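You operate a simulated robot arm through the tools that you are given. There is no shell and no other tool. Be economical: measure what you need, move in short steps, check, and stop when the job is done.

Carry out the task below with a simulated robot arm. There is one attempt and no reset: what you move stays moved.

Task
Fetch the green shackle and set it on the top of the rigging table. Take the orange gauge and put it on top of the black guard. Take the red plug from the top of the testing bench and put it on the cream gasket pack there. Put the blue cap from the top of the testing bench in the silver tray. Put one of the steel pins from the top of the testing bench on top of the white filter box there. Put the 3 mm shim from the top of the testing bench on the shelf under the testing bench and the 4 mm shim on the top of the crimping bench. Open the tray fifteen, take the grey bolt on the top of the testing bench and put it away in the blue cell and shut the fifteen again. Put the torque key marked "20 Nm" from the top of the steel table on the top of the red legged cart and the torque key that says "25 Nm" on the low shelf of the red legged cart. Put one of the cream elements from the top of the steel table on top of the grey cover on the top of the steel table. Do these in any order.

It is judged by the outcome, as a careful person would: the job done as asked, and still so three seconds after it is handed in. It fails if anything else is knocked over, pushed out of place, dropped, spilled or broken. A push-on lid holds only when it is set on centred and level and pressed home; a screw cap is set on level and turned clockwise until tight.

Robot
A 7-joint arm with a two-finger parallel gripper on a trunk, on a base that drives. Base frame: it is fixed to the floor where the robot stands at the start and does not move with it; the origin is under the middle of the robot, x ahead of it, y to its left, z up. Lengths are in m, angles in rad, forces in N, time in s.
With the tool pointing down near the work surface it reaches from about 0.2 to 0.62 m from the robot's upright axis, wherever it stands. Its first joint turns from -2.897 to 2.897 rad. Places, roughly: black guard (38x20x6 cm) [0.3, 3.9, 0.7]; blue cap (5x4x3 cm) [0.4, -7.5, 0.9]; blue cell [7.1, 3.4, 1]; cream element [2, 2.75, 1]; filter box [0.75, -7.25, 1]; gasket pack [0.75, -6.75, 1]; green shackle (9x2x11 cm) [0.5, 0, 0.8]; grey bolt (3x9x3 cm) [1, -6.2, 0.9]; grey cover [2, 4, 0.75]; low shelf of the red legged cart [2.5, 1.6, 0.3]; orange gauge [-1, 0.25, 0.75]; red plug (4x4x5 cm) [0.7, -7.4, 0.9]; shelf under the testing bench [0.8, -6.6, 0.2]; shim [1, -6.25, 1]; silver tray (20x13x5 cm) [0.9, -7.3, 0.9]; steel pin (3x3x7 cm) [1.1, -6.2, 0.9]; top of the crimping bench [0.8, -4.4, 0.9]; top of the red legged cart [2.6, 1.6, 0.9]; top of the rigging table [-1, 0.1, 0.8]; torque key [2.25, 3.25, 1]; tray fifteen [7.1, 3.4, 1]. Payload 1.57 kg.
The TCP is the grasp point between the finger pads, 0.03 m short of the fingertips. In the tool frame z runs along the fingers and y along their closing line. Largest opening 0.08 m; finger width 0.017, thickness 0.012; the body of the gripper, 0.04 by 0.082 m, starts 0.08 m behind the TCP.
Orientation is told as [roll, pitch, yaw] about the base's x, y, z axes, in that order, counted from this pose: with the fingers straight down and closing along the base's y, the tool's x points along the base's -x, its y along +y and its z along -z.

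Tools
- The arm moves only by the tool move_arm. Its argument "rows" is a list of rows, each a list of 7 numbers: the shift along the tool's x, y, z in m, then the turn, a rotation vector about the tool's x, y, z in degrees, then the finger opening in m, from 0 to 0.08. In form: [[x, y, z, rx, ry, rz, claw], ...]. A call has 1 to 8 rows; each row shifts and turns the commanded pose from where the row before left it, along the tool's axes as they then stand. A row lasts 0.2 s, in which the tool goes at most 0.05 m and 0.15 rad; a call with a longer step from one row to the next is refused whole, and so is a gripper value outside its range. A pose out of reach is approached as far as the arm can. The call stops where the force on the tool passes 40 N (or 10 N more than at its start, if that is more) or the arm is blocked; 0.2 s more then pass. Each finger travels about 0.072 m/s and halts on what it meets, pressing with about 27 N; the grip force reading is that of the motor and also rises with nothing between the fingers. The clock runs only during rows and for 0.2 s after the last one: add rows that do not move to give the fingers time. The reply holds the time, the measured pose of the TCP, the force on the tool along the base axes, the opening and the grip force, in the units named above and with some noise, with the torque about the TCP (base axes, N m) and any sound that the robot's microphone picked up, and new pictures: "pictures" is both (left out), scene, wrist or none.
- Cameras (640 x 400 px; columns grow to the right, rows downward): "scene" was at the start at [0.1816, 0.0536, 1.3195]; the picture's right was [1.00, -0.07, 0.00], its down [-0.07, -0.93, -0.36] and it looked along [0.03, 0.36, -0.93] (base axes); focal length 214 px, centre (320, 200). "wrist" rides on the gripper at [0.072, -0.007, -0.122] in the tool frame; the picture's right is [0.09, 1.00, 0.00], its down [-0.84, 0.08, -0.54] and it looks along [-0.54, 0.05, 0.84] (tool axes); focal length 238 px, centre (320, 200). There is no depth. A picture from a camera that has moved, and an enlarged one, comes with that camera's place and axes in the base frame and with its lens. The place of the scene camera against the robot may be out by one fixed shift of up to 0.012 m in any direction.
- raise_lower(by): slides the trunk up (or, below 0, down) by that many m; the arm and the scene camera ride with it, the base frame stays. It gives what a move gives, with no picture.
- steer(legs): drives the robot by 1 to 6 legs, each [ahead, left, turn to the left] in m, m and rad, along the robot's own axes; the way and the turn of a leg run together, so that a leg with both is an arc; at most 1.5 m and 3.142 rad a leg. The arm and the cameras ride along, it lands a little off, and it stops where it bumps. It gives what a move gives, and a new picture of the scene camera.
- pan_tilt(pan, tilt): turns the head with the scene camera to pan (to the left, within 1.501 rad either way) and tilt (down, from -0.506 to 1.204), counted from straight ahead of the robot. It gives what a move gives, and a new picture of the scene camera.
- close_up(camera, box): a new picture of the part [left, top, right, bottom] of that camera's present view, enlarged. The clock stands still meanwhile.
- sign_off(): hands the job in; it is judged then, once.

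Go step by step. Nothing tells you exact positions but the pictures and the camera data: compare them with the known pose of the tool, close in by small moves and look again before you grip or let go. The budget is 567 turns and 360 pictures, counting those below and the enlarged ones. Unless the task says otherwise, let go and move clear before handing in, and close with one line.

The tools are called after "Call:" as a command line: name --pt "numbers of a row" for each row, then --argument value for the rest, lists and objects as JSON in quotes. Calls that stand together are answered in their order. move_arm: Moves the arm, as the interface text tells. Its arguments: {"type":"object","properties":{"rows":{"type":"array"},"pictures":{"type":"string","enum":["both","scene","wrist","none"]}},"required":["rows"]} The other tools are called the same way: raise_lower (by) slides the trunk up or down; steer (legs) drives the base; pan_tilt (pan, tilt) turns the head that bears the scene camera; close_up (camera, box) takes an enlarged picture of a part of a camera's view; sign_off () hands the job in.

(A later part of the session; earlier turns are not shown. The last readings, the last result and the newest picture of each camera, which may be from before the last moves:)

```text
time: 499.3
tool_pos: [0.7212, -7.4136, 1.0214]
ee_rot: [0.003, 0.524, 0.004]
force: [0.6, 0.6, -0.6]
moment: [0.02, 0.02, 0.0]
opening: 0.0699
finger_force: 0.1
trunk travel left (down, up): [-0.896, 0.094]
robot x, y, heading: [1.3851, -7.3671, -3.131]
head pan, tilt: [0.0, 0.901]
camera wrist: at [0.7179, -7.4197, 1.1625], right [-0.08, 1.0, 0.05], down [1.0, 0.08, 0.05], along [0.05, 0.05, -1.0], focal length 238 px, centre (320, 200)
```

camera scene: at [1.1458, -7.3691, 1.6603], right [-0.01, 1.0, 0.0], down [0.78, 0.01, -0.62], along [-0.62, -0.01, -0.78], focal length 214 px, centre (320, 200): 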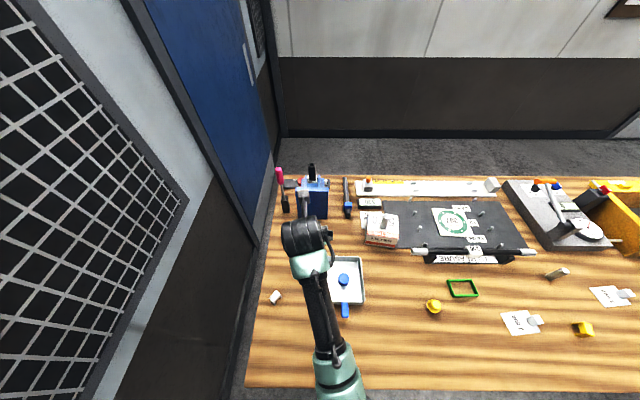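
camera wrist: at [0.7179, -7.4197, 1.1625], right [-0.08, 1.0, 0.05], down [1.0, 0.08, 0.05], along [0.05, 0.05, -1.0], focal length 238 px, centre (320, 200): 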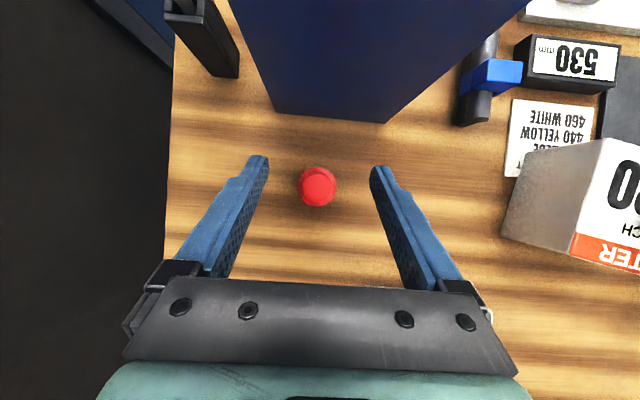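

Call:
move_arm --pt "-0.018 0.001 0.0352 0 0 0 0.06" --pt "-0.013 0 0.025 0 0 0 0.05" --pt "-0.005 0 0.0102 0 0 0 0.045" --pictures "wrist"

```text
time: 500.1
tool_pos: [0.7356, -7.4187, 0.9615]
ee_rot: [0.002, 0.521, 0.005]
force: [-0.8, -0.3, 0.3]
moment: [0.01, -0.04, 0.03]
opening: 0.045
finger_force: 0.1
out of reach, approached as far as the arm can: row 2, 3
trunk travel left (down, up): [-0.896, 0.094]
robot x, y, heading: [1.3815, -7.3655, -3.128]
head pan, tilt: [0.0, 0.901]
camera wrist: at [0.733, -7.425, 1.1032], right [-0.08, 1.0, 0.05], down [1.0, 0.08, 0.05], along [0.05, 0.05, -1.0], focal length 238 px, centre (320, 200)
```

wrist: 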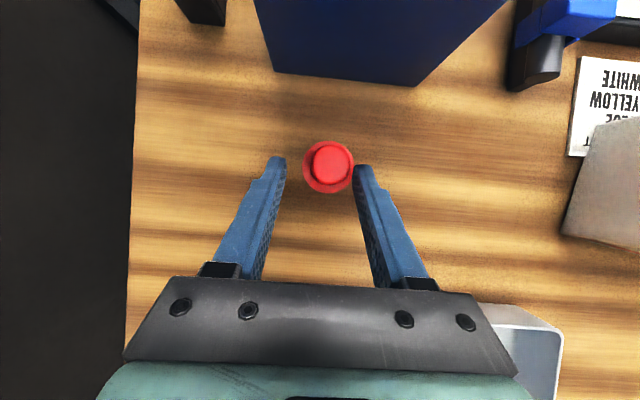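

Call:
move_arm --pt "0.015 0.003 -0.026 0 0 0 0.05" --pt "0.031 0.0037 -0.0167 0 0 0 0.05" --pictures "none"

Call:
raise_lower --by -0.05

Call:
close_up --camera "wrist" --box '[240, 100, 400, 280]'

```text
time: 500.7
tool_pos: [0.7184, -7.4119, 1.0194]
ee_rot: [0.004, 0.518, 0.007]
force: [-0.5, -0.3, 0.4]
moment: [0.04, -0.03, -0.01]
opening: 0.0501
finger_force: 0.1
trunk travel left (down, up): [-0.896, 0.094]
robot x, y, heading: [1.3849, -7.3662, -3.131]
head pan, tilt: [0.0, 0.901]
```

```text
time: 501.6
tool_pos: [0.7175, -7.4127, 0.9712]
ee_rot: [0.005, 0.523, 0.006]
force: [0.8, 0.5, 0.0]
moment: [0.0, -0.03, 0.0]
opening: 0.0499
finger_force: 0.1
trunk travel left (down, up): [-0.846, 0.144]
robot x, y, heading: [1.3843, -7.3622, -3.129]
head pan, tilt: [0.0, 0.901]
```

```text
2.22 times, centred on (320, 190) of wrist
camera zoom: at [0.7152, -7.4193, 1.1115], right [-0.08, 1.0, 0.05], down [1.0, 0.08, 0.05], along [0.05, 0.05, -1.0], focal length 530 px, centre (320, 222)
```

zoom: 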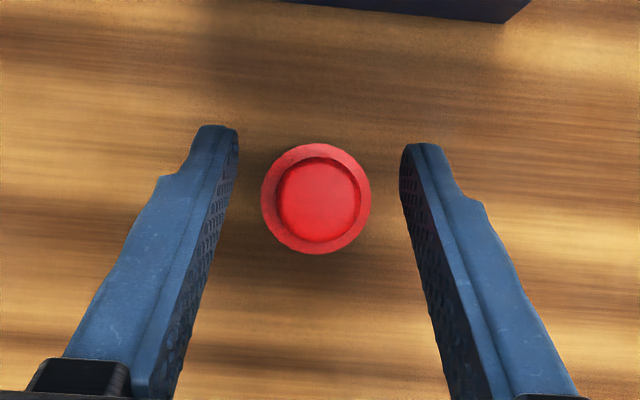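

Call:
raise_lower --by -0.028

Call:
move_arm --pt "0 0 0 0 0 0 0.03" --pt "0 0 0 0 0 0 0.0" --pt "0 0 0 0 0 0 0.0" --pictures "wrist"

```text
time: 502.4
tool_pos: [0.7181, -7.4124, 0.9421]
ee_rot: [0.003, 0.523, 0.005]
force: [0.8, 0.1, -0.9]
moment: [0.01, -0.04, 0.03]
opening: 0.0498
finger_force: 0.1
trunk travel left (down, up): [-0.818, 0.172]
robot x, y, heading: [1.3823, -7.3679, -3.133]
head pan, tilt: [0.0, 0.901]
```

```text
time: 503.2
tool_pos: [0.7168, -7.4125, 0.9409]
ee_rot: [0.002, 0.521, 0.005]
force: [-0.3, 0.6, 1.2]
moment: [0.04, 0.01, 0.0]
opening: 0.0374
finger_force: 27.7
trunk travel left (down, up): [-0.818, 0.172]
robot x, y, heading: [1.3879, -7.3677, -3.131]
head pan, tilt: [0.0, 0.901]
camera wrist: at [0.7151, -7.4192, 1.0836], right [-0.08, 1.0, 0.05], down [1.0, 0.08, 0.05], along [0.05, 0.05, -1.0], focal length 238 px, centre (320, 200)
```

wrist: 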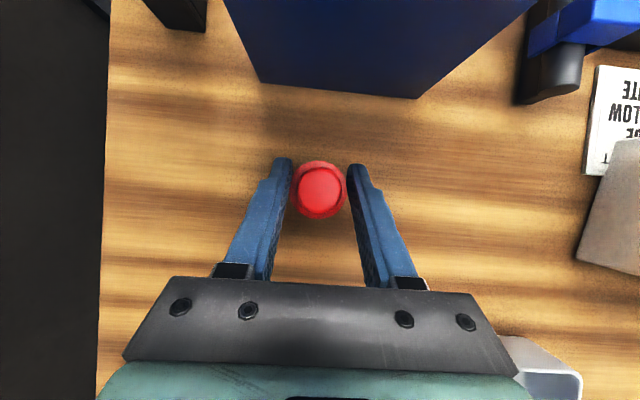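

Call:
move_arm --pt "0 0 0 0 0 0 0.045" --pt "0 0 0 0 0 0 0.05" --pt "0.006 0 -0.0104 0 0 0 0.05" --pt "0 0 0 0 0 0 0.03" --pt "0 0 0 0 0 0 0.0" --pt "0 0 0 0 0 0 0.0" --pictures "wrist"

```text
time: 504.6
tool_pos: [0.7196, -7.4125, 0.9546]
ee_rot: [0.004, 0.521, 0.005]
force: [0.6, 0.3, 1.9]
moment: [0.03, 0.02, 0.01]
opening: 0.0262
finger_force: 26.5
trunk travel left (down, up): [-0.818, 0.172]
robot x, y, heading: [1.3821, -7.3683, -3.126]
head pan, tilt: [0.0, 0.901]
camera wrist: at [0.7162, -7.4198, 1.0958], right [-0.08, 1.0, 0.05], down [1.0, 0.08, 0.05], along [0.05, 0.05, -1.0], focal length 238 px, centre (320, 200)
```

wrist: 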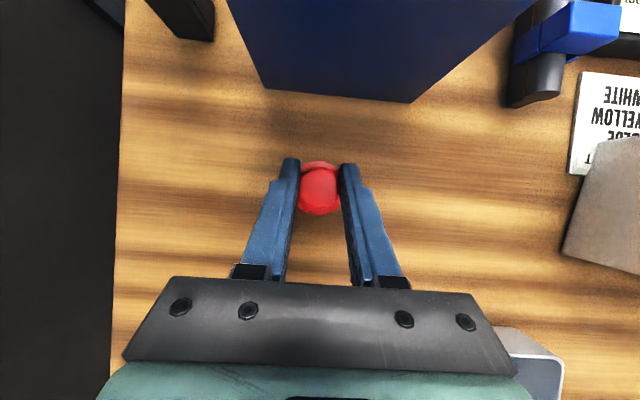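

Call:
move_arm --pt "0.005 0 -0.0087 0 0 0 0" --pt "0.02 0 -0.0346 0 0 0 0" --pt "0.02 0 -0.0346 0 0 0 0" --pt "0.02 0 -0.0346 0 0 0 0" --pt "-0.03 0 -0.03 0 0 0 0" --pictures "wrist"

```text
time: 505.8
tool_pos: [0.76, -7.4116, 1.0947]
ee_rot: [0.004, 0.522, 0.006]
force: [0.3, 0.3, -0.1]
moment: [0.0, 0.04, 0.03]
opening: 0.0259
finger_force: 26.4
trunk travel left (down, up): [-0.818, 0.172]
robot x, y, heading: [1.3798, -7.3679, -3.129]
head pan, tilt: [0.0, 0.901]
camera wrist: at [0.7579, -7.4182, 1.2369], right [-0.08, 1.0, 0.05], down [1.0, 0.08, 0.05], along [0.05, 0.05, -1.0], focal length 238 px, centre (320, 200)
```

wrist: 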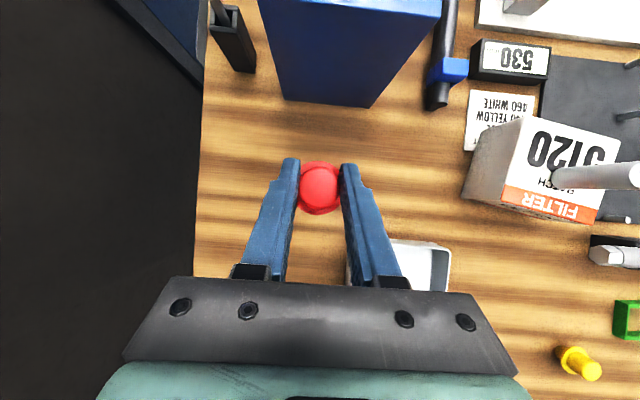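

Call:
move_arm --pt "-0.019 0 -0.034 0 0 0 0" --pt "-0.019 0 -0.034 0 0 0 0" --pt "-0.019 0 -0.034 0 0 0 0" --pictures "none"

Call:
steer --legs '[[0, -0.56, -0.01]]'

Call:
close_up --camera "scene" --box '[220, 160, 420, 290]'

```text
time: 506.6
tool_pos: [0.859, -7.411, 1.1567]
ee_rot: [0.002, 0.522, 0.006]
force: [-0.5, -0.3, -0.1]
moment: [-0.01, 0.01, 0.01]
opening: 0.0258
finger_force: 27.3
trunk travel left (down, up): [-0.818, 0.172]
robot x, y, heading: [1.3847, -7.3601, -3.133]
head pan, tilt: [0.0, 0.901]
```

```text
time: 509.8
tool_pos: [0.8557, -6.8387, 1.154]
ee_rot: [0.003, 0.522, -0.008]
force: [-0.3, -0.4, -0.8]
moment: [-0.03, 0.01, -0.04]
opening: 0.0259
finger_force: 27.0
trunk travel left (down, up): [-0.818, 0.172]
robot x, y, heading: [1.3811, -6.8005, 3.138]
head pan, tilt: [0.0, 0.901]
camera scene: at [1.1438, -6.8007, 1.5823], right [0.0, 1.0, 0.0], down [0.78, 0.0, -0.62], along [-0.62, 0.0, -0.78], focal length 214 px, centre (320, 200)
```

scene: 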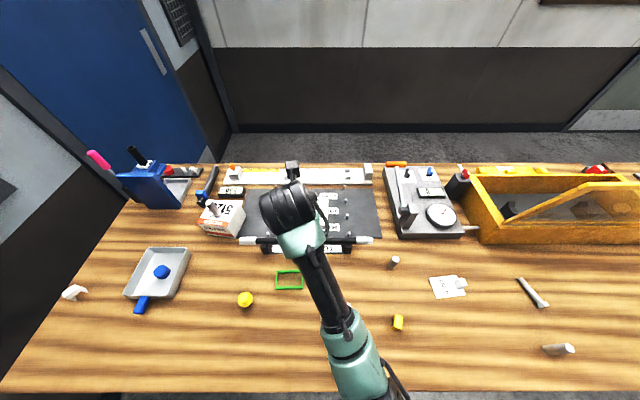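

```text
3.08 times, centred on (320, 225) of scene
camera zoom: at [1.1438, -6.8007, 1.5823], right [0.0, 1.0, 0.0], down [0.78, 0.0, -0.62], along [-0.62, 0.0, -0.78], focal length 660 px, centre (320, 123)
```

zoom: 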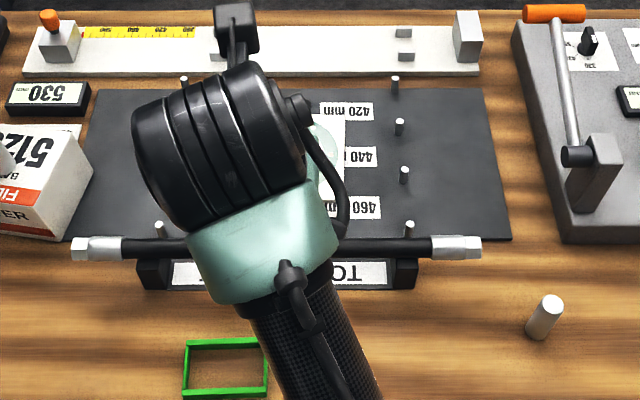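

Call:
move_arm --pt "0.0255 0.0013 0.0318 0 0 0 0" --pt "0.0255 0.0013 0.0318 0 0 0 0" --pt "0.0255 0.0013 0.0318 0 0 0 0" --pt "0.0255 0.0013 0.0318 0 0 0 0" --pt "0.0255 0.0013 0.0318 0 0 0 0" --pictures "wrist"

```text
time: 511.0
tool_pos: [0.665, -6.8335, 1.0803]
ee_rot: [0.004, 0.524, -0.007]
force: [0.0, 0.1, -0.9]
moment: [-0.01, -0.01, 0.03]
opening: 0.0259
finger_force: 26.7
trunk travel left (down, up): [-0.818, 0.172]
robot x, y, heading: [1.3803, -6.8019, 3.136]
head pan, tilt: [0.0, 0.901]
camera wrist: at [0.6623, -6.8396, 1.222], right [-0.07, 1.0, 0.05], down [1.0, 0.07, 0.05], along [0.05, 0.05, -1.0], focal length 238 px, centre (320, 200)
```

wrist: 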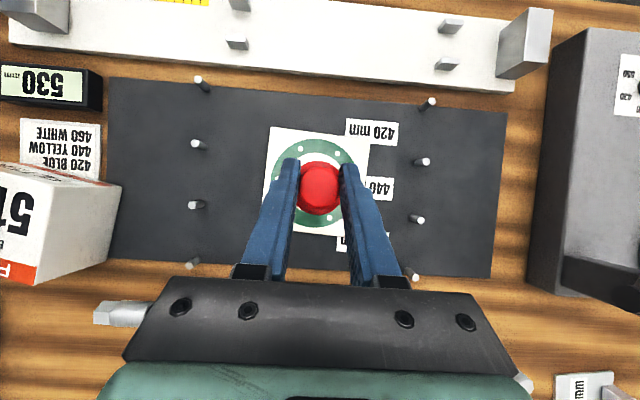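

Call:
move_arm --pt "0.006 0.002 0.0035 0 0 0 0" --pictures "none"

Call:
raise_lower --by -0.075

Call:
raise_lower --by -0.015

```text
time: 511.4
tool_pos: [0.6578, -6.8302, 1.0811]
ee_rot: [0.004, 0.521, -0.01]
force: [0.3, 0.8, -0.5]
moment: [-0.02, 0.0, 0.01]
opening: 0.0259
finger_force: 27.0
trunk travel left (down, up): [-0.818, 0.172]
robot x, y, heading: [1.3776, -6.8004, 3.138]
head pan, tilt: [0.0, 0.901]
```

```text
time: 512.5
tool_pos: [0.6592, -6.8282, 1.0055]
ee_rot: [0.004, 0.524, -0.007]
force: [0.7, 0.3, -1.0]
moment: [0.01, -0.02, -0.01]
opening: 0.026
finger_force: 27.2
trunk travel left (down, up): [-0.743, 0.247]
robot x, y, heading: [1.3811, -6.8008, 3.137]
head pan, tilt: [0.0, 0.901]
```

```text
time: 513.2
tool_pos: [0.6592, -6.8298, 0.9915]
ee_rot: [0.002, 0.522, -0.008]
force: [0.0, 0.1, -0.1]
moment: [-0.03, 0.02, 0.0]
opening: 0.0259
finger_force: 26.9
trunk travel left (down, up): [-0.728, 0.262]
robot x, y, heading: [1.3818, -6.8017, 3.141]
head pan, tilt: [0.0, 0.901]
```

Call:
raise_lower --by -0.007

Call:
raise_lower --by -0.006

Call:
close_up --camera "wrist" --box '[220, 90, 420, 280]'

```text
time: 513.7
tool_pos: [0.6595, -6.8286, 0.9836]
ee_rot: [0.004, 0.522, -0.007]
force: [0.7, 0.1, 0.2]
moment: [0.0, 0.01, 0.02]
opening: 0.0256
finger_force: 26.7
trunk travel left (down, up): [-0.721, 0.269]
robot x, y, heading: [1.383, -6.797, 3.139]
head pan, tilt: [0.0, 0.901]
```

```text
time: 514.3
tool_pos: [0.6592, -6.8274, 0.9778]
ee_rot: [0.003, 0.522, -0.008]
force: [-0.4, -0.4, 1.1]
moment: [-0.03, 0.0, 0.02]
opening: 0.026
finger_force: 27.2
trunk travel left (down, up): [-0.715, 0.275]
robot x, y, heading: [1.3826, -6.7998, 3.133]
head pan, tilt: [0.0, 0.901]
```

```text
2.11 times, centred on (320, 185) of wrist
camera zoom: at [0.6564, -6.8361, 1.1194], right [-0.07, 1.0, 0.05], down [1.0, 0.07, 0.05], along [0.05, 0.05, -1.0], focal length 502 px, centre (320, 232)
```

zoom: 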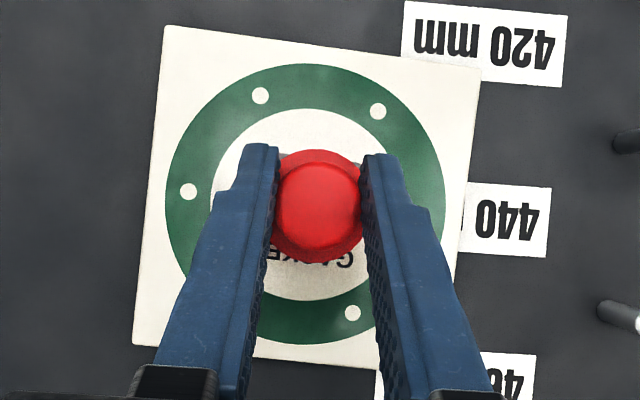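

Call:
raise_lower --by -0.005

Call:
raise_lower --by -0.004

```text
time: 514.8
tool_pos: [0.6595, -6.8289, 0.972]
ee_rot: [0.003, 0.522, -0.009]
force: [-0.3, 0.5, -0.6]
moment: [-0.03, 0.02, 0.0]
opening: 0.0258
finger_force: 27.1
trunk travel left (down, up): [-0.71, 0.28]
robot x, y, heading: [1.3824, -6.7986, 3.138]
head pan, tilt: [0.0, 0.901]
```

```text
time: 515.4
tool_pos: [0.6582, -6.8299, 0.9684]
ee_rot: [0.004, 0.523, -0.008]
force: [-0.6, 0.6, -0.3]
moment: [-0.01, 0.0, 0.04]
opening: 0.026
finger_force: 27.5
trunk travel left (down, up): [-0.706, 0.284]
robot x, y, heading: [1.3806, -6.7971, 3.14]
head pan, tilt: [0.0, 0.901]
```

Call:
raise_lower --by -0.004

Call:
raise_lower --by -0.003

```text
time: 515.9
tool_pos: [0.6588, -6.8307, 0.9677]
ee_rot: [0.003, 0.527, -0.007]
force: [2.2, 1.3, 11.3]
moment: [0.03, -0.09, -0.02]
opening: 0.0259
finger_force: 27.1
trunk travel left (down, up): [-0.702, 0.288]
robot x, y, heading: [1.3836, -6.8023, 3.141]
head pan, tilt: [0.0, 0.901]
```

```text
time: 516.4
tool_pos: [0.6575, -6.8304, 0.9681]
ee_rot: [0.002, 0.533, -0.008]
force: [0.4, 1.3, 24.2]
moment: [0.03, -0.04, -0.05]
opening: 0.0258
finger_force: 27.0
trunk travel left (down, up): [-0.699, 0.291]
robot x, y, heading: [1.3799, -6.8012, 3.134]
head pan, tilt: [0.0, 0.901]
```

Call:
raise_lower --by 0.004

Call:
move_arm --pt "0 0 0 0 0 0 0.035" --pt "0 0 0 0 0 0 0.05" --pt "0 0 0 0 0 0 0.06" --pt "0 0 0 0 0 0 0.06" --pt "0.015 0 -0.026 0 0 0 0.06" --pt "0.02 0 -0.0346 0 0 0 0.07" --pt "0.02 0 -0.0346 0 0 0 0.08" --pt "0.02 0 -0.0346 0 0 0 0.08" --pictures "wrist"

```text
time: 516.9
tool_pos: [0.6585, -6.8288, 0.9674]
ee_rot: [0.004, 0.524, -0.008]
force: [-5.8, -0.6, 14.6]
moment: [-0.02, 0.31, -0.04]
opening: 0.0259
finger_force: 27.0
trunk travel left (down, up): [-0.703, 0.287]
robot x, y, heading: [1.3814, -6.7984, 3.136]
head pan, tilt: [0.0, 0.901]
```

```text
time: 518.7
tool_pos: [0.6568, -6.829, 1.1174]
ee_rot: [0.004, 0.523, -0.009]
force: [-0.2, -0.1, 0.0]
moment: [0.0, 0.0, 0.02]
opening: 0.08
finger_force: 0.0
trunk travel left (down, up): [-0.703, 0.287]
robot x, y, heading: [1.382, -6.7995, 3.14]
head pan, tilt: [0.0, 0.901]
camera wrist: at [0.6539, -6.8356, 1.2596], right [-0.07, 1.0, 0.05], down [1.0, 0.07, 0.05], along [0.05, 0.05, -1.0], focal length 238 px, centre (320, 200)
```

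wrist: 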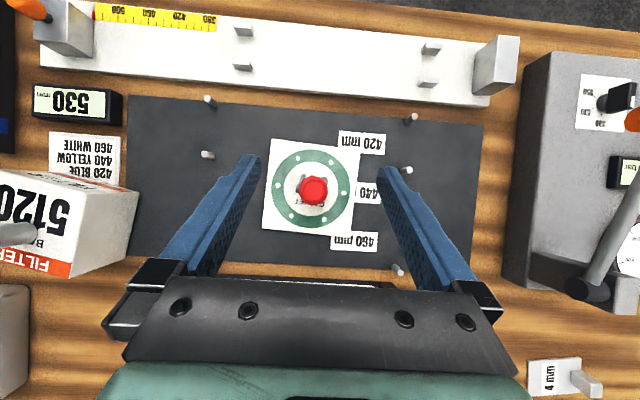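

Call:
move_arm --pt "-0.0425 0 -0.0245 0 0 0 0.08" --pt "-0.0425 0 -0.0245 0 0 0 0.08" --pt "-0.0425 0 -0.0245 0 0 0 0.08" --pt "-0.0425 0 -0.0245 0 0 0 0.08" --pt "-0.0425 0 -0.0245 0 0 0 0.08" --pt "-0.0425 0 -0.0245 0 0 0 0.08" --pt "0 0 0 0 -8 0 0.08" --pt "0 0 0 0 -8 0 0.08" --pictures "none"

Call:
move_arm --pt "0 0.03 0 0 -8 0 0.08" --pt "0 0.035 0 0 -6 0 0.08" --pt "-0.03 0.03 0 0 0 0 0.08" --pt "-0.035 0.025 0 0 0 0 0.08" --pictures "wrist"

```text
time: 520.5
tool_pos: [0.9531, -6.8324, 1.116]
ee_rot: [0.002, 0.238, -0.01]
force: [0.3, 0.5, 0.5]
moment: [0.0, 0.01, 0.0]
opening: 0.0798
finger_force: 0.1
trunk travel left (down, up): [-0.703, 0.287]
robot x, y, heading: [1.3815, -6.799, 3.136]
head pan, tilt: [0.0, 0.901]
```

```text
time: 521.5
tool_pos: [1.0198, -6.713, 1.116]
ee_rot: [0.002, -0.001, -0.008]
force: [-0.3, -0.1, -0.1]
moment: [-0.02, 0.02, -0.01]
opening: 0.0798
finger_force: 0.0
trunk travel left (down, up): [-0.703, 0.287]
robot x, y, heading: [1.3828, -6.8025, 3.139]
head pan, tilt: [0.0, 0.901]
camera wrist: at [0.947, -6.7196, 1.238], right [-0.08, 1.0, 0.0], down [0.84, 0.07, 0.54], along [0.54, 0.05, -0.84], focal length 238 px, centre (320, 200)
```

wrist: 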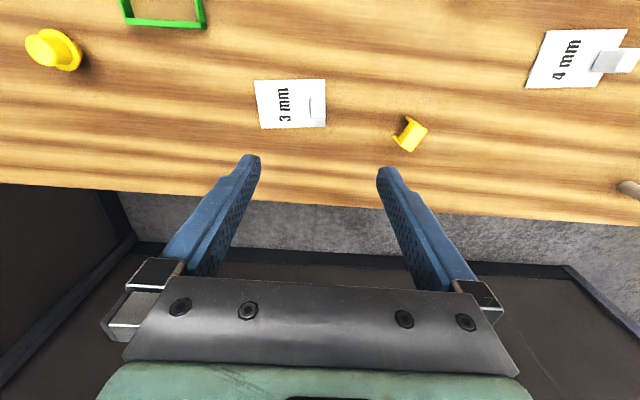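

Call:
move_arm --pt "0.006 -0.004 0.04 0 0 0 0.07" --pt "0 0 0.04 0 0 0 0.06" --pt "0 0 0.03 0 0 0 0.05" --pictures "wrist"

```text
time: 522.3
tool_pos: [1.0135, -6.7181, 1.0032]
ee_rot: [0.001, -0.002, -0.012]
force: [-0.1, 0.8, -0.1]
moment: [0.01, -0.01, 0.02]
opening: 0.0502
finger_force: 0.0
trunk travel left (down, up): [-0.703, 0.287]
robot x, y, heading: [1.3813, -6.8015, 3.137]
head pan, tilt: [0.0, 0.901]
camera wrist: at [0.9405, -6.7235, 1.1265], right [-0.08, 1.0, 0.0], down [0.84, 0.07, 0.54], along [0.54, 0.05, -0.84], focal length 238 px, centre (320, 200)
```

wrist: 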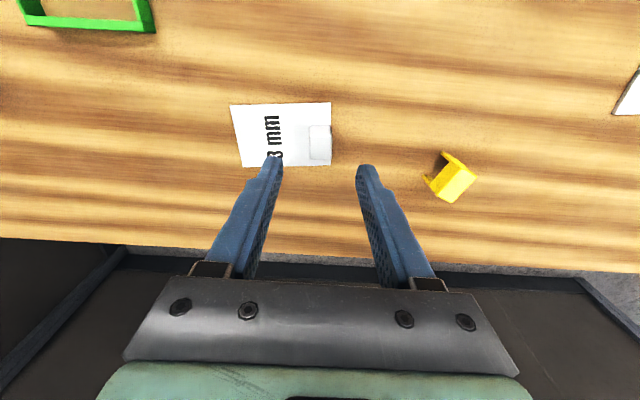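

Call:
move_arm --pt "0 0.002 0.03 0 0 0 0.05" --pt "0 0 0.02 0 0 0 0.05" --pictures "wrist"

```text
time: 522.9
tool_pos: [1.0146, -6.715, 0.9544]
ee_rot: [0.003, 0.0, -0.011]
force: [-0.1, -0.1, -0.8]
moment: [0.01, 0.0, 0.01]
opening: 0.0498
finger_force: 0.0
trunk travel left (down, up): [-0.703, 0.287]
robot x, y, heading: [1.3808, -6.7968, 3.137]
head pan, tilt: [0.0, 0.901]
camera wrist: at [0.9415, -6.7216, 1.0772], right [-0.08, 1.0, 0.0], down [0.84, 0.07, 0.54], along [0.54, 0.05, -0.84], focal length 238 px, centre (320, 200)
```

wrist: 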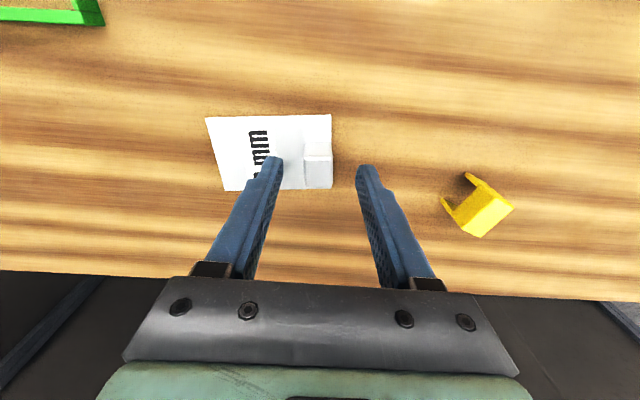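

Call:
move_arm --pt "-0.003 0 0.018 0 0 0 0.05" --pt "0 0 0 0 0 0 0.03" --pt "0 0 0 0 0 0 0" --pt "0 0 0 0 0 0 0" --pictures "wrist"

```text
time: 523.9
tool_pos: [1.0173, -6.7161, 0.9375]
ee_rot: [0.003, -0.001, -0.01]
force: [0.5, -0.2, -0.3]
moment: [-0.08, 0.0, 0.04]
opening: 0.0195
finger_force: 26.6
trunk travel left (down, up): [-0.703, 0.287]
robot x, y, heading: [1.3823, -6.7994, 3.143]
head pan, tilt: [0.0, 0.901]
camera wrist: at [0.9436, -6.7218, 1.0601], right [-0.08, 1.0, 0.0], down [0.84, 0.07, 0.54], along [0.54, 0.05, -0.84], focal length 238 px, centre (320, 200)
```

wrist: 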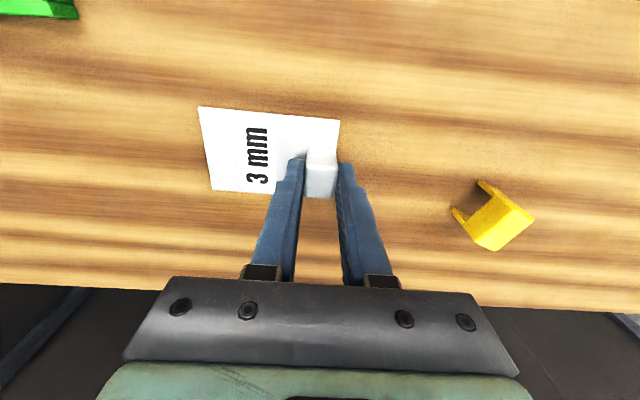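

Call:
move_arm --pt "0 0 -0.01 0 0 0 0" --pt "0 0 -0.03 0 0 0 0" --pt "0 0 -0.04 0 0 0 0" --pt "0 0 -0.04 0 0 0 0" --pictures "none"

Call:
steer --legs '[[-0.38, 0, 0]]'

Call:
raise_lower --by -0.4

Call:
raise_lower --by -0.27

Call:
pan_tilt --pan 0 --tilt 0.6

```text
time: 524.9
tool_pos: [1.016, -6.7144, 1.0593]
ee_rot: [0.003, -0.002, -0.009]
force: [0.8, 0.6, -1.1]
moment: [0.02, 0.01, 0.0]
opening: 0.0194
finger_force: 27.2
trunk travel left (down, up): [-0.703, 0.287]
robot x, y, heading: [1.3788, -6.7988, 3.14]
head pan, tilt: [0.0, 0.901]
```

```text
time: 527.3
tool_pos: [1.3953, -6.7132, 1.0589]
ee_rot: [0.002, -0.001, -0.015]
force: [-0.5, -0.4, -0.9]
moment: [0.02, 0.04, 0.04]
opening: 0.0195
finger_force: 27.4
trunk travel left (down, up): [-0.703, 0.287]
robot x, y, heading: [1.7583, -6.8005, 3.13]
head pan, tilt: [0.0, 0.901]
camera scene: at [1.5222, -6.8017, 1.4673], right [0.01, 1.0, 0.0], down [0.78, -0.01, -0.62], along [-0.62, 0.01, -0.78], focal length 214 px, centre (320, 200)
```

scene: 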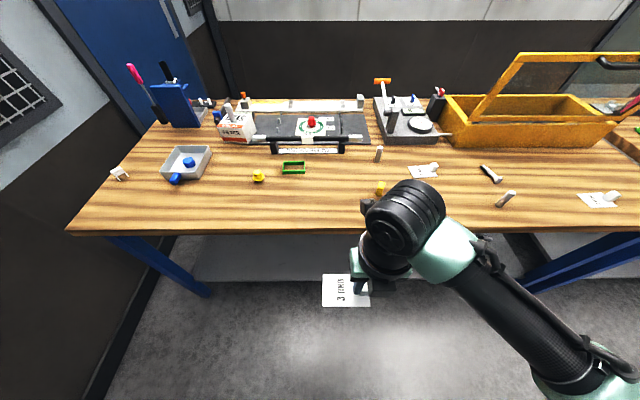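

```text
time: 531.2
tool_pos: [1.3946, -6.7134, 0.6585]
ee_rot: [0.004, -0.002, -0.017]
force: [-0.4, -0.3, 0.0]
moment: [0.02, 0.0, 0.02]
opening: 0.0198
finger_force: 27.2
trunk travel left (down, up): [-0.303, 0.687]
robot x, y, heading: [1.7596, -6.8002, 3.135]
head pan, tilt: [0.0, 0.901]
```

```text
time: 533.9
tool_pos: [1.3944, -6.7136, 0.389]
ee_rot: [0.003, -0.001, -0.016]
force: [0.1, 0.5, -1.2]
moment: [0.02, 0.0, -0.04]
opening: 0.0195
finger_force: 27.4
trunk travel left (down, up): [-0.033, 0.957]
robot x, y, heading: [1.7614, -6.8028, 3.135]
head pan, tilt: [0.0, 0.901]
```

```text
time: 534.7
tool_pos: [1.3948, -6.7134, 0.3883]
ee_rot: [0.005, -0.001, -0.016]
force: [0.1, 0.4, -1.6]
moment: [0.04, -0.02, 0.03]
opening: 0.0195
finger_force: 27.2
trunk travel left (down, up): [-0.033, 0.957]
robot x, y, heading: [1.7591, -6.8037, 3.129]
head pan, tilt: [0.0, 0.6]
camera scene: at [1.5091, -6.8016, 0.822], right [0.01, 1.0, 0.0], down [0.57, -0.01, -0.82], along [-0.82, 0.01, -0.57], focal length 214 px, centre (320, 200)
```

scene: 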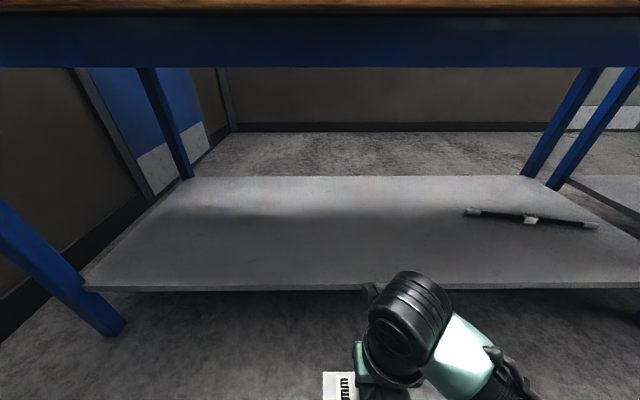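

Call:
move_arm --pt "0.045 0 0 0 0 0 0" --pt "0.045 0 0 0 0 0 0" --pt "0.045 0 0 0 0 0 0" --pt "0.04 0 0 0 0 0 0" --pictures "none"

Call:
steer --legs '[[0.19, 0, 0]]'

Call:
move_arm --pt "0 0 0.04 0 0 0 0" --pt "0 0 0.04 0 0 0 0" --pictures "wrist"

```text
time: 535.7
tool_pos: [1.2173, -6.7112, 0.3869]
ee_rot: [0.001, -0.005, -0.013]
force: [0.0, 0.5, -1.8]
moment: [0.03, -0.01, -0.01]
opening: 0.0193
finger_force: 27.0
trunk travel left (down, up): [-0.033, 0.957]
robot x, y, heading: [1.7575, -6.7991, 3.136]
head pan, tilt: [0.0, 0.6]
```

```text
time: 537.3
tool_pos: [1.0279, -6.7112, 0.3886]
ee_rot: [0.004, -0.001, -0.011]
force: [-0.3, -1.1, -2.3]
moment: [0.04, 0.01, -0.01]
opening: 0.0196
finger_force: 26.7
trunk travel left (down, up): [-0.033, 0.957]
robot x, y, heading: [1.5706, -6.7996, 3.137]
head pan, tilt: [0.0, 0.6]
camera scene: at [1.3191, -6.8008, 0.8221], right [0.01, 1.0, 0.0], down [0.56, 0.0, -0.83], along [-0.82, 0.01, -0.56], focal length 214 px, centre (320, 200)
```

scene: 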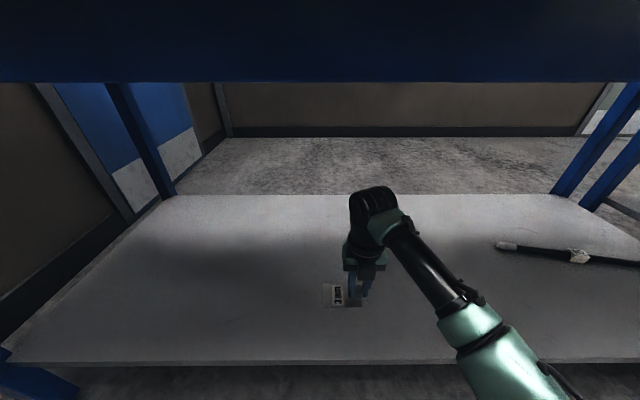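

```text
time: 537.9
tool_pos: [1.026, -6.7101, 0.309]
ee_rot: [0.002, -0.001, -0.013]
force: [0.2, -0.1, -1.6]
moment: [0.02, -0.01, -0.02]
opening: 0.0191
finger_force: 26.9
trunk travel left (down, up): [-0.033, 0.957]
robot x, y, heading: [1.5693, -6.8006, 3.131]
head pan, tilt: [0.0, 0.6]
camera wrist: at [0.9535, -6.7158, 0.4297], right [-0.08, 1.0, 0.0], down [0.84, 0.07, 0.54], along [0.54, 0.05, -0.84], focal length 238 px, centre (320, 200)
```

wrist: 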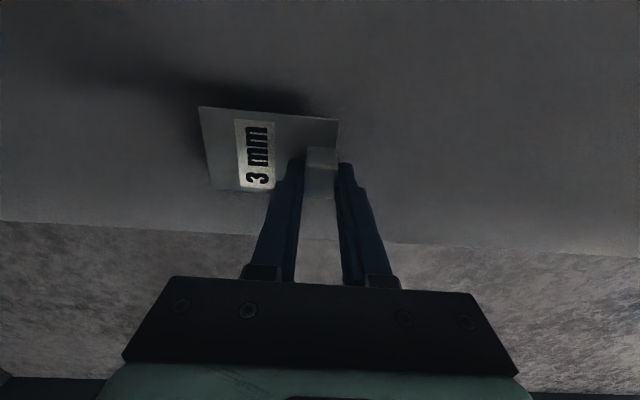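

Call:
move_arm --pt "0 0 0.012 0 0 0 0" --pt "0 0 0.008 0 0 0 0" --pictures "none"

Call:
move_arm --pt "0 0 0.01 0 0 0 0" --pt "0 0 0.005 0 0 0 0" --pictures "none"

```text
time: 538.5
tool_pos: [1.0275, -6.7111, 0.2881]
ee_rot: [0.004, 0.0, -0.013]
force: [1.7, -0.2, 1.3]
moment: [-0.19, -0.13, 0.06]
opening: 0.0193
finger_force: 27.0
trunk travel left (down, up): [-0.033, 0.957]
robot x, y, heading: [1.5658, -6.7979, 3.134]
head pan, tilt: [0.0, 0.6]
```

```text
time: 539.0
tool_pos: [1.0249, -6.7101, 0.2825]
ee_rot: [0.0, 0.011, -0.012]
force: [6.6, 0.3, 18.1]
moment: [-0.31, -0.52, 0.08]
opening: 0.0195
finger_force: 26.8
trunk travel left (down, up): [-0.033, 0.957]
robot x, y, heading: [1.5686, -6.7982, 3.135]
head pan, tilt: [0.0, 0.6]
stopped in row 2: the force on the tool passed its limit at 45 N (the readings are from after the stop); the commanded pose is now the measured one
```

Contact with the shelf; release and rise a little.

Call:
move_arm --pt "0 0 -0.001 0 0 0 0.0" --pt "0 0 0 0 0 0 0.03" --pt "0 0 0 0 0 0 0.045" --pt "0 0 0 0 0 0 0.05" --pt "0 0 -0.03 0 0 0 0.05" --pt "0 0 -0.04 0 0 0 0.05" --pt "0 0 -0.03 0 0 0 0.05" --pictures "wrist"

```text
time: 540.6
tool_pos: [1.0255, -6.7109, 0.38]
ee_rot: [0.004, 0.005, -0.011]
force: [-0.2, 0.8, 1.1]
moment: [0.01, 0.0, -0.02]
opening: 0.0501
finger_force: 0.1
trunk travel left (down, up): [-0.033, 0.957]
robot x, y, heading: [1.5664, -6.7996, 3.134]
head pan, tilt: [0.0, 0.6]
camera wrist: at [0.9539, -6.7168, 0.5029], right [-0.08, 1.0, 0.0], down [0.84, 0.07, 0.54], along [0.54, 0.04, -0.84], focal length 238 px, centre (320, 200)
```

wrist: 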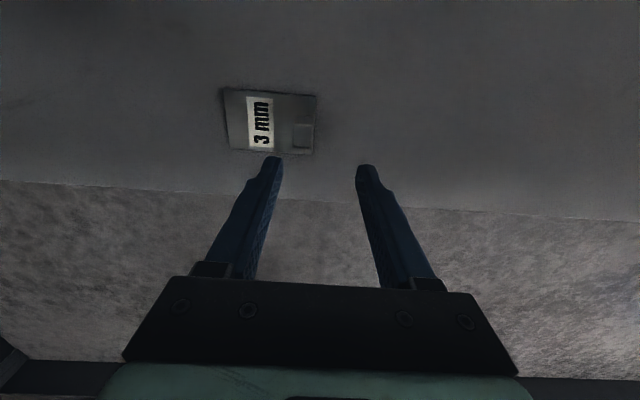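

Call:
steer --legs '[[-0.22, 0, 0]]'

Call:
move_arm --pt "-0.045 0 0 0 0 0 0.06" --pt "-0.045 0 0 0 0 0 0.08" --pt "-0.045 0 0 0 0 0 0.08" --pt "-0.03 0 0 0 0 0 0.08" --pictures "none"

Call:
raise_lower --by 0.4

Call:
raise_lower --by 0.37

Call:
pan_tilt --pan 0 --tilt 0.9

```text
time: 542.3
tool_pos: [1.2449, -6.7131, 0.3805]
ee_rot: [0.003, 0.008, -0.017]
force: [0.0, 0.1, 0.4]
moment: [0.02, -0.01, 0.0]
opening: 0.0499
finger_force: 0.1
trunk travel left (down, up): [-0.033, 0.957]
robot x, y, heading: [1.7887, -6.8038, 3.131]
head pan, tilt: [0.0, 0.6]
camera scene: at [1.5378, -6.8021, 0.8221], right [0.01, 1.0, 0.0], down [0.56, 0.0, -0.83], along [-0.83, 0.01, -0.56], focal length 214 px, centre (320, 200)
```

scene: 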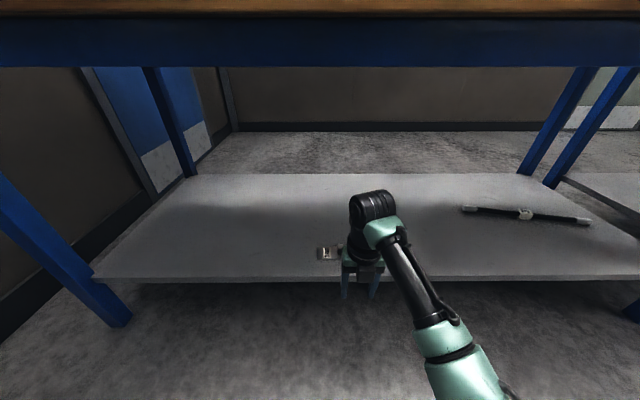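

```text
time: 543.3
tool_pos: [1.4104, -6.7159, 0.3785]
ee_rot: [0.001, 0.007, -0.015]
force: [0.0, -0.6, -0.6]
moment: [-0.03, 0.05, -0.02]
opening: 0.0802
finger_force: 0.1
trunk travel left (down, up): [-0.033, 0.957]
robot x, y, heading: [1.789, -6.8014, 3.138]
head pan, tilt: [0.0, 0.6]
```

```text
time: 547.1
tool_pos: [1.4103, -6.7164, 0.7782]
ee_rot: [0.002, 0.006, -0.014]
force: [-0.1, 0.5, 0.6]
moment: [0.01, -0.01, 0.0]
opening: 0.08
finger_force: 0.1
trunk travel left (down, up): [-0.433, 0.557]
robot x, y, heading: [1.7858, -6.801, 3.135]
head pan, tilt: [0.0, 0.6]
```

```text
time: 550.7
tool_pos: [1.4104, -6.7154, 1.1488]
ee_rot: [0.003, 0.009, -0.015]
force: [-0.3, 0.7, -0.3]
moment: [0.03, -0.02, 0.02]
opening: 0.0797
finger_force: 0.0
trunk travel left (down, up): [-0.803, 0.187]
robot x, y, heading: [1.7896, -6.8036, 3.133]
head pan, tilt: [0.0, 0.6]
```

```text
time: 551.5
tool_pos: [1.4112, -6.7156, 1.1489]
ee_rot: [0.002, 0.008, -0.014]
force: [-0.5, -0.7, 1.1]
moment: [0.0, 0.03, -0.02]
opening: 0.0802
finger_force: 0.1
trunk travel left (down, up): [-0.803, 0.187]
robot x, y, heading: [1.7907, -6.804, 3.136]
head pan, tilt: [0.0, 0.901]
camera scene: at [1.5507, -6.8022, 1.5674], right [0.01, 1.0, 0.0], down [0.78, -0.01, -0.62], along [-0.62, 0.0, -0.78], focal length 214 px, centre (320, 200)
```

scene: 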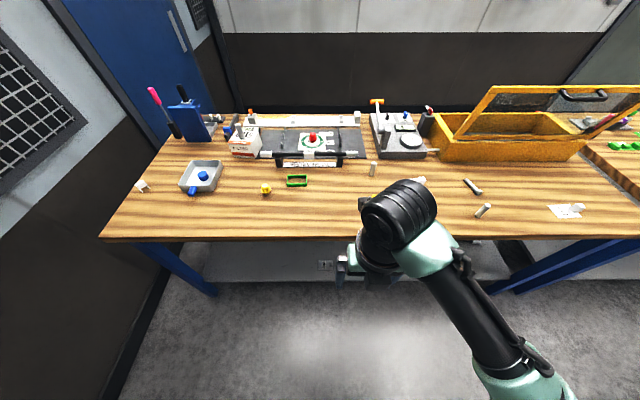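

Call:
steer --legs '[[0.37, -0.345, 0]]'

Call:
move_arm --pt "0.035 0 0.0 0 0 0 0.08" --pt "0.035 0 0.02 0 0 0 0.08" --pictures "wrist"

```text
time: 554.5
tool_pos: [1.0437, -6.3659, 1.1511]
ee_rot: [0.003, 0.005, -0.007]
force: [-0.4, -0.2, 1.0]
moment: [-0.02, 0.03, -0.04]
opening: 0.0799
finger_force: 0.0
trunk travel left (down, up): [-0.803, 0.187]
robot x, y, heading: [1.42, -6.449, 3.141]
head pan, tilt: [0.0, 0.901]
camera scene: at [1.184, -6.4516, 1.5673], right [0.0, 1.0, 0.0], down [0.78, 0.0, -0.62], along [-0.62, 0.0, -0.78], focal length 214 px, centre (320, 200)
```

scene: 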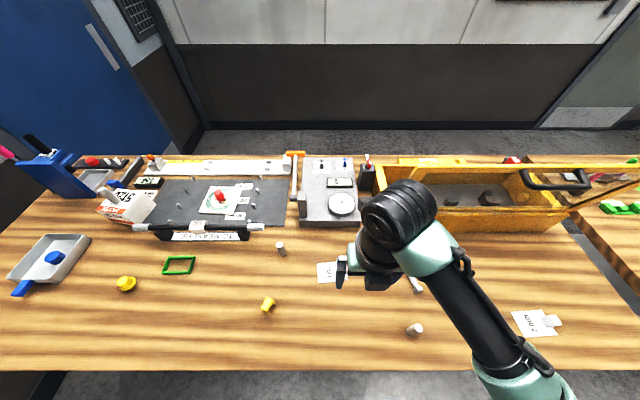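

```text
time: 555.1
tool_pos: [0.9742, -6.3648, 1.1297]
ee_rot: [0.003, 0.006, -0.007]
force: [0.6, -0.1, 0.0]
moment: [0.01, 0.05, 0.0]
opening: 0.0801
finger_force: 0.1
trunk travel left (down, up): [-0.803, 0.187]
robot x, y, heading: [1.4181, -6.4532, 3.14]
head pan, tilt: [0.0, 0.901]
camera wrist: at [0.9015, -6.3705, 1.2531], right [-0.09, 1.0, 0.0], down [0.84, 0.07, 0.54], along [0.53, 0.05, -0.84], focal length 238 px, centre (320, 200)
```

wrist: 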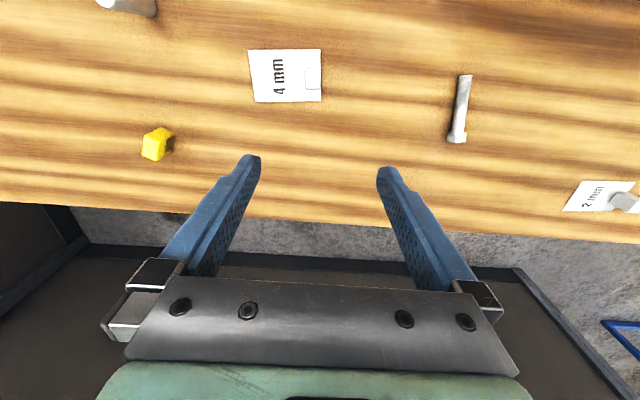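

Call:
move_arm --pt "0.02 -0.005 0.03 0 0 0 0.07" --pt "0.02 -0.005 0.035 0 0 0 0.06" --pt "0 0 0.045 0 0 0 0.05" --pt "0 0 0.045 0 0 0 0.05" --pictures "wrist"

```text
time: 556.1
tool_pos: [0.9305, -6.3755, 0.9752]
ee_rot: [0.002, 0.007, -0.007]
force: [-0.7, 0.3, 1.2]
moment: [-0.02, 0.0, -0.01]
opening: 0.05
finger_force: 0.0
trunk travel left (down, up): [-0.803, 0.187]
robot x, y, heading: [1.4205, -6.4551, 3.144]
head pan, tilt: [0.0, 0.901]
camera wrist: at [0.8589, -6.3813, 1.0971], right [-0.09, 1.0, 0.0], down [0.84, 0.07, 0.54], along [0.53, 0.05, -0.84], focal length 238 px, centre (320, 200)
```

wrist: 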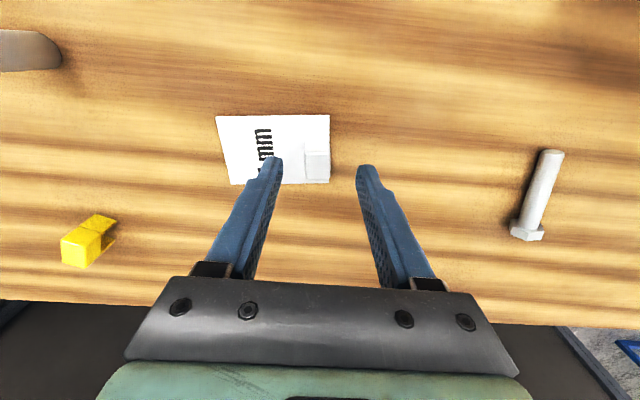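

Call:
move_arm --pt "-0.007 -0.001 0.025 0 0 0 0.05" --pt "0 0 0.013 0 0 0 0.05" --pt "0 0 0 0 0 0 0.03" --pt "0 0 0 0 0 0 0" --pt "0 0 0 0 0 0 0" --pictures "none"

Call:
move_arm --pt "0 0 -0.01 0 0 0 0" --pt "0 0 -0.04 0 0 0 0" --pt "0 0 -0.05 0 0 0 0" --pt "0 0 -0.05 0 0 0 0" --pictures "wrist"

```text
time: 557.3
tool_pos: [0.9389, -6.3765, 0.9371]
ee_rot: [0.003, 0.006, -0.007]
force: [0.5, 1.0, 0.0]
moment: [-0.07, -0.06, 0.05]
opening: 0.0195
finger_force: 27.2
trunk travel left (down, up): [-0.803, 0.187]
robot x, y, heading: [1.4194, -6.4473, 3.137]
head pan, tilt: [0.0, 0.901]
```

```text
time: 558.3
tool_pos: [0.9432, -6.375, 1.0854]
ee_rot: [0.002, 0.004, -0.007]
force: [1.1, 1.9, -2.8]
moment: [0.05, -0.03, 0.02]
opening: 0.0196
finger_force: 27.2
trunk travel left (down, up): [-0.803, 0.187]
robot x, y, heading: [1.4227, -6.4498, 3.139]
head pan, tilt: [0.0, 0.901]
camera wrist: at [0.8699, -6.3819, 1.2082], right [-0.08, 1.0, 0.0], down [0.84, 0.07, 0.54], along [0.54, 0.05, -0.84], focal length 238 px, centre (320, 200)
```

wrist: 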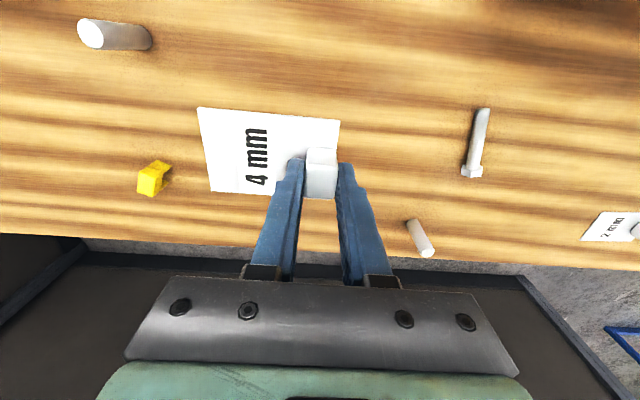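

Call:
steer --legs '[[-0.3, 0, 0], [0, -1.3, 0]]'

```text
time: 566.5
tool_pos: [1.2337, -5.0827, 1.0846]
ee_rot: [0.002, 0.005, 0.004]
force: [-0.1, 1.2, -1.8]
moment: [0.07, -0.03, 0.03]
opening: 0.0196
finger_force: 26.7
trunk travel left (down, up): [-0.803, 0.187]
robot x, y, heading: [1.7163, -5.153, -3.128]
head pan, tilt: [0.0, 0.901]
camera scene: at [1.4766, -5.1556, 1.5673], right [-0.01, 1.0, 0.0], down [0.78, 0.01, -0.62], along [-0.62, -0.01, -0.78], focal length 214 px, centre (320, 200)
```

scene: 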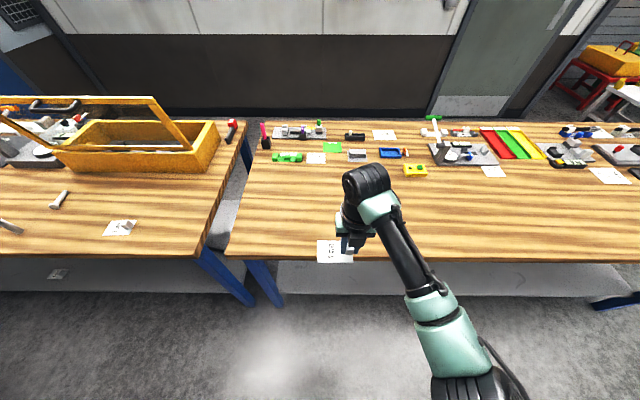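

Call:
steer --legs '[[0.22, 0, 0]]'

Call:
move_arm --pt "0 0 0.04 0 0 0 0" --pt "0 0 0.04 0 0 0 0" --pt "0 0 0.03 0 0 0 0" --pt "0 0 0.015 0 0 0 0" --pictures "wrist"

```text
time: 568.2
tool_pos: [1.0117, -5.0845, 1.0849]
ee_rot: [0.002, 0.007, 0.002]
force: [0.6, -0.4, -2.2]
moment: [0.04, -0.01, -0.01]
opening: 0.0198
finger_force: 27.4
trunk travel left (down, up): [-0.803, 0.187]
robot x, y, heading: [1.4921, -5.1537, -3.136]
head pan, tilt: [0.0, 0.901]
camera scene: at [1.2542, -5.1571, 1.5673], right [-0.01, 1.0, 0.0], down [0.78, 0.01, -0.62], along [-0.62, 0.0, -0.78], focal length 214 px, centre (320, 200)
```

scene: 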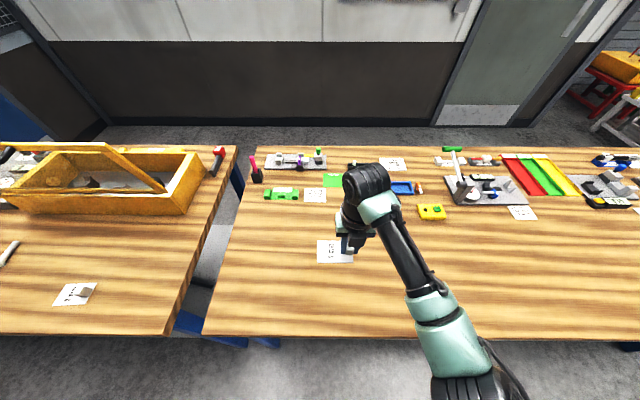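

```text
time: 569.2
tool_pos: [1.0092, -5.0846, 0.9609]
ee_rot: [0.002, 0.008, 0.002]
force: [0.0, -0.5, -2.7]
moment: [0.07, -0.04, 0.0]
opening: 0.0193
finger_force: 27.1
trunk travel left (down, up): [-0.803, 0.187]
robot x, y, heading: [1.4929, -5.1556, -3.137]
head pan, tilt: [0.0, 0.901]
camera wrist: at [0.9371, -5.0915, 1.083], right [-0.09, 1.0, 0.0], down [0.84, 0.08, 0.54], along [0.53, 0.05, -0.84], focal length 238 px, centre (320, 200)
```

wrist: 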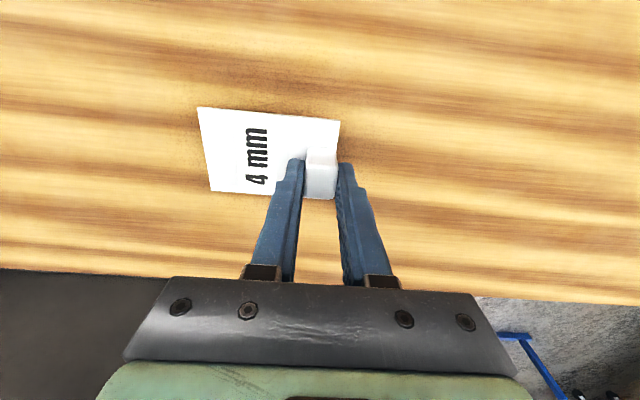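

Call:
move_arm --pt "0 0 0.012 0 0 0 0" --pt "0 0 0.006 0 0 0 0" --pictures "none"

Call:
move_arm --pt "0 0 0.003 0 0 0 0" --pt "0 0 0.002 0 0 0 0" --pictures "none"

```text
time: 569.8
tool_pos: [1.0089, -5.0834, 0.9416]
ee_rot: [0.004, 0.006, 0.002]
force: [-0.1, -0.6, -1.9]
moment: [0.01, 0.0, -0.02]
opening: 0.0197
finger_force: 26.8
trunk travel left (down, up): [-0.803, 0.187]
robot x, y, heading: [1.4898, -5.153, -3.137]
head pan, tilt: [0.0, 0.901]
```

```text
time: 570.4
tool_pos: [1.0091, -5.0843, 0.9367]
ee_rot: [0.004, 0.007, 0.002]
force: [0.2, -0.4, -0.6]
moment: [-0.07, -0.02, -0.02]
opening: 0.0196
finger_force: 27.5
trunk travel left (down, up): [-0.803, 0.187]
robot x, y, heading: [1.4933, -5.1514, -3.134]
head pan, tilt: [0.0, 0.901]
```

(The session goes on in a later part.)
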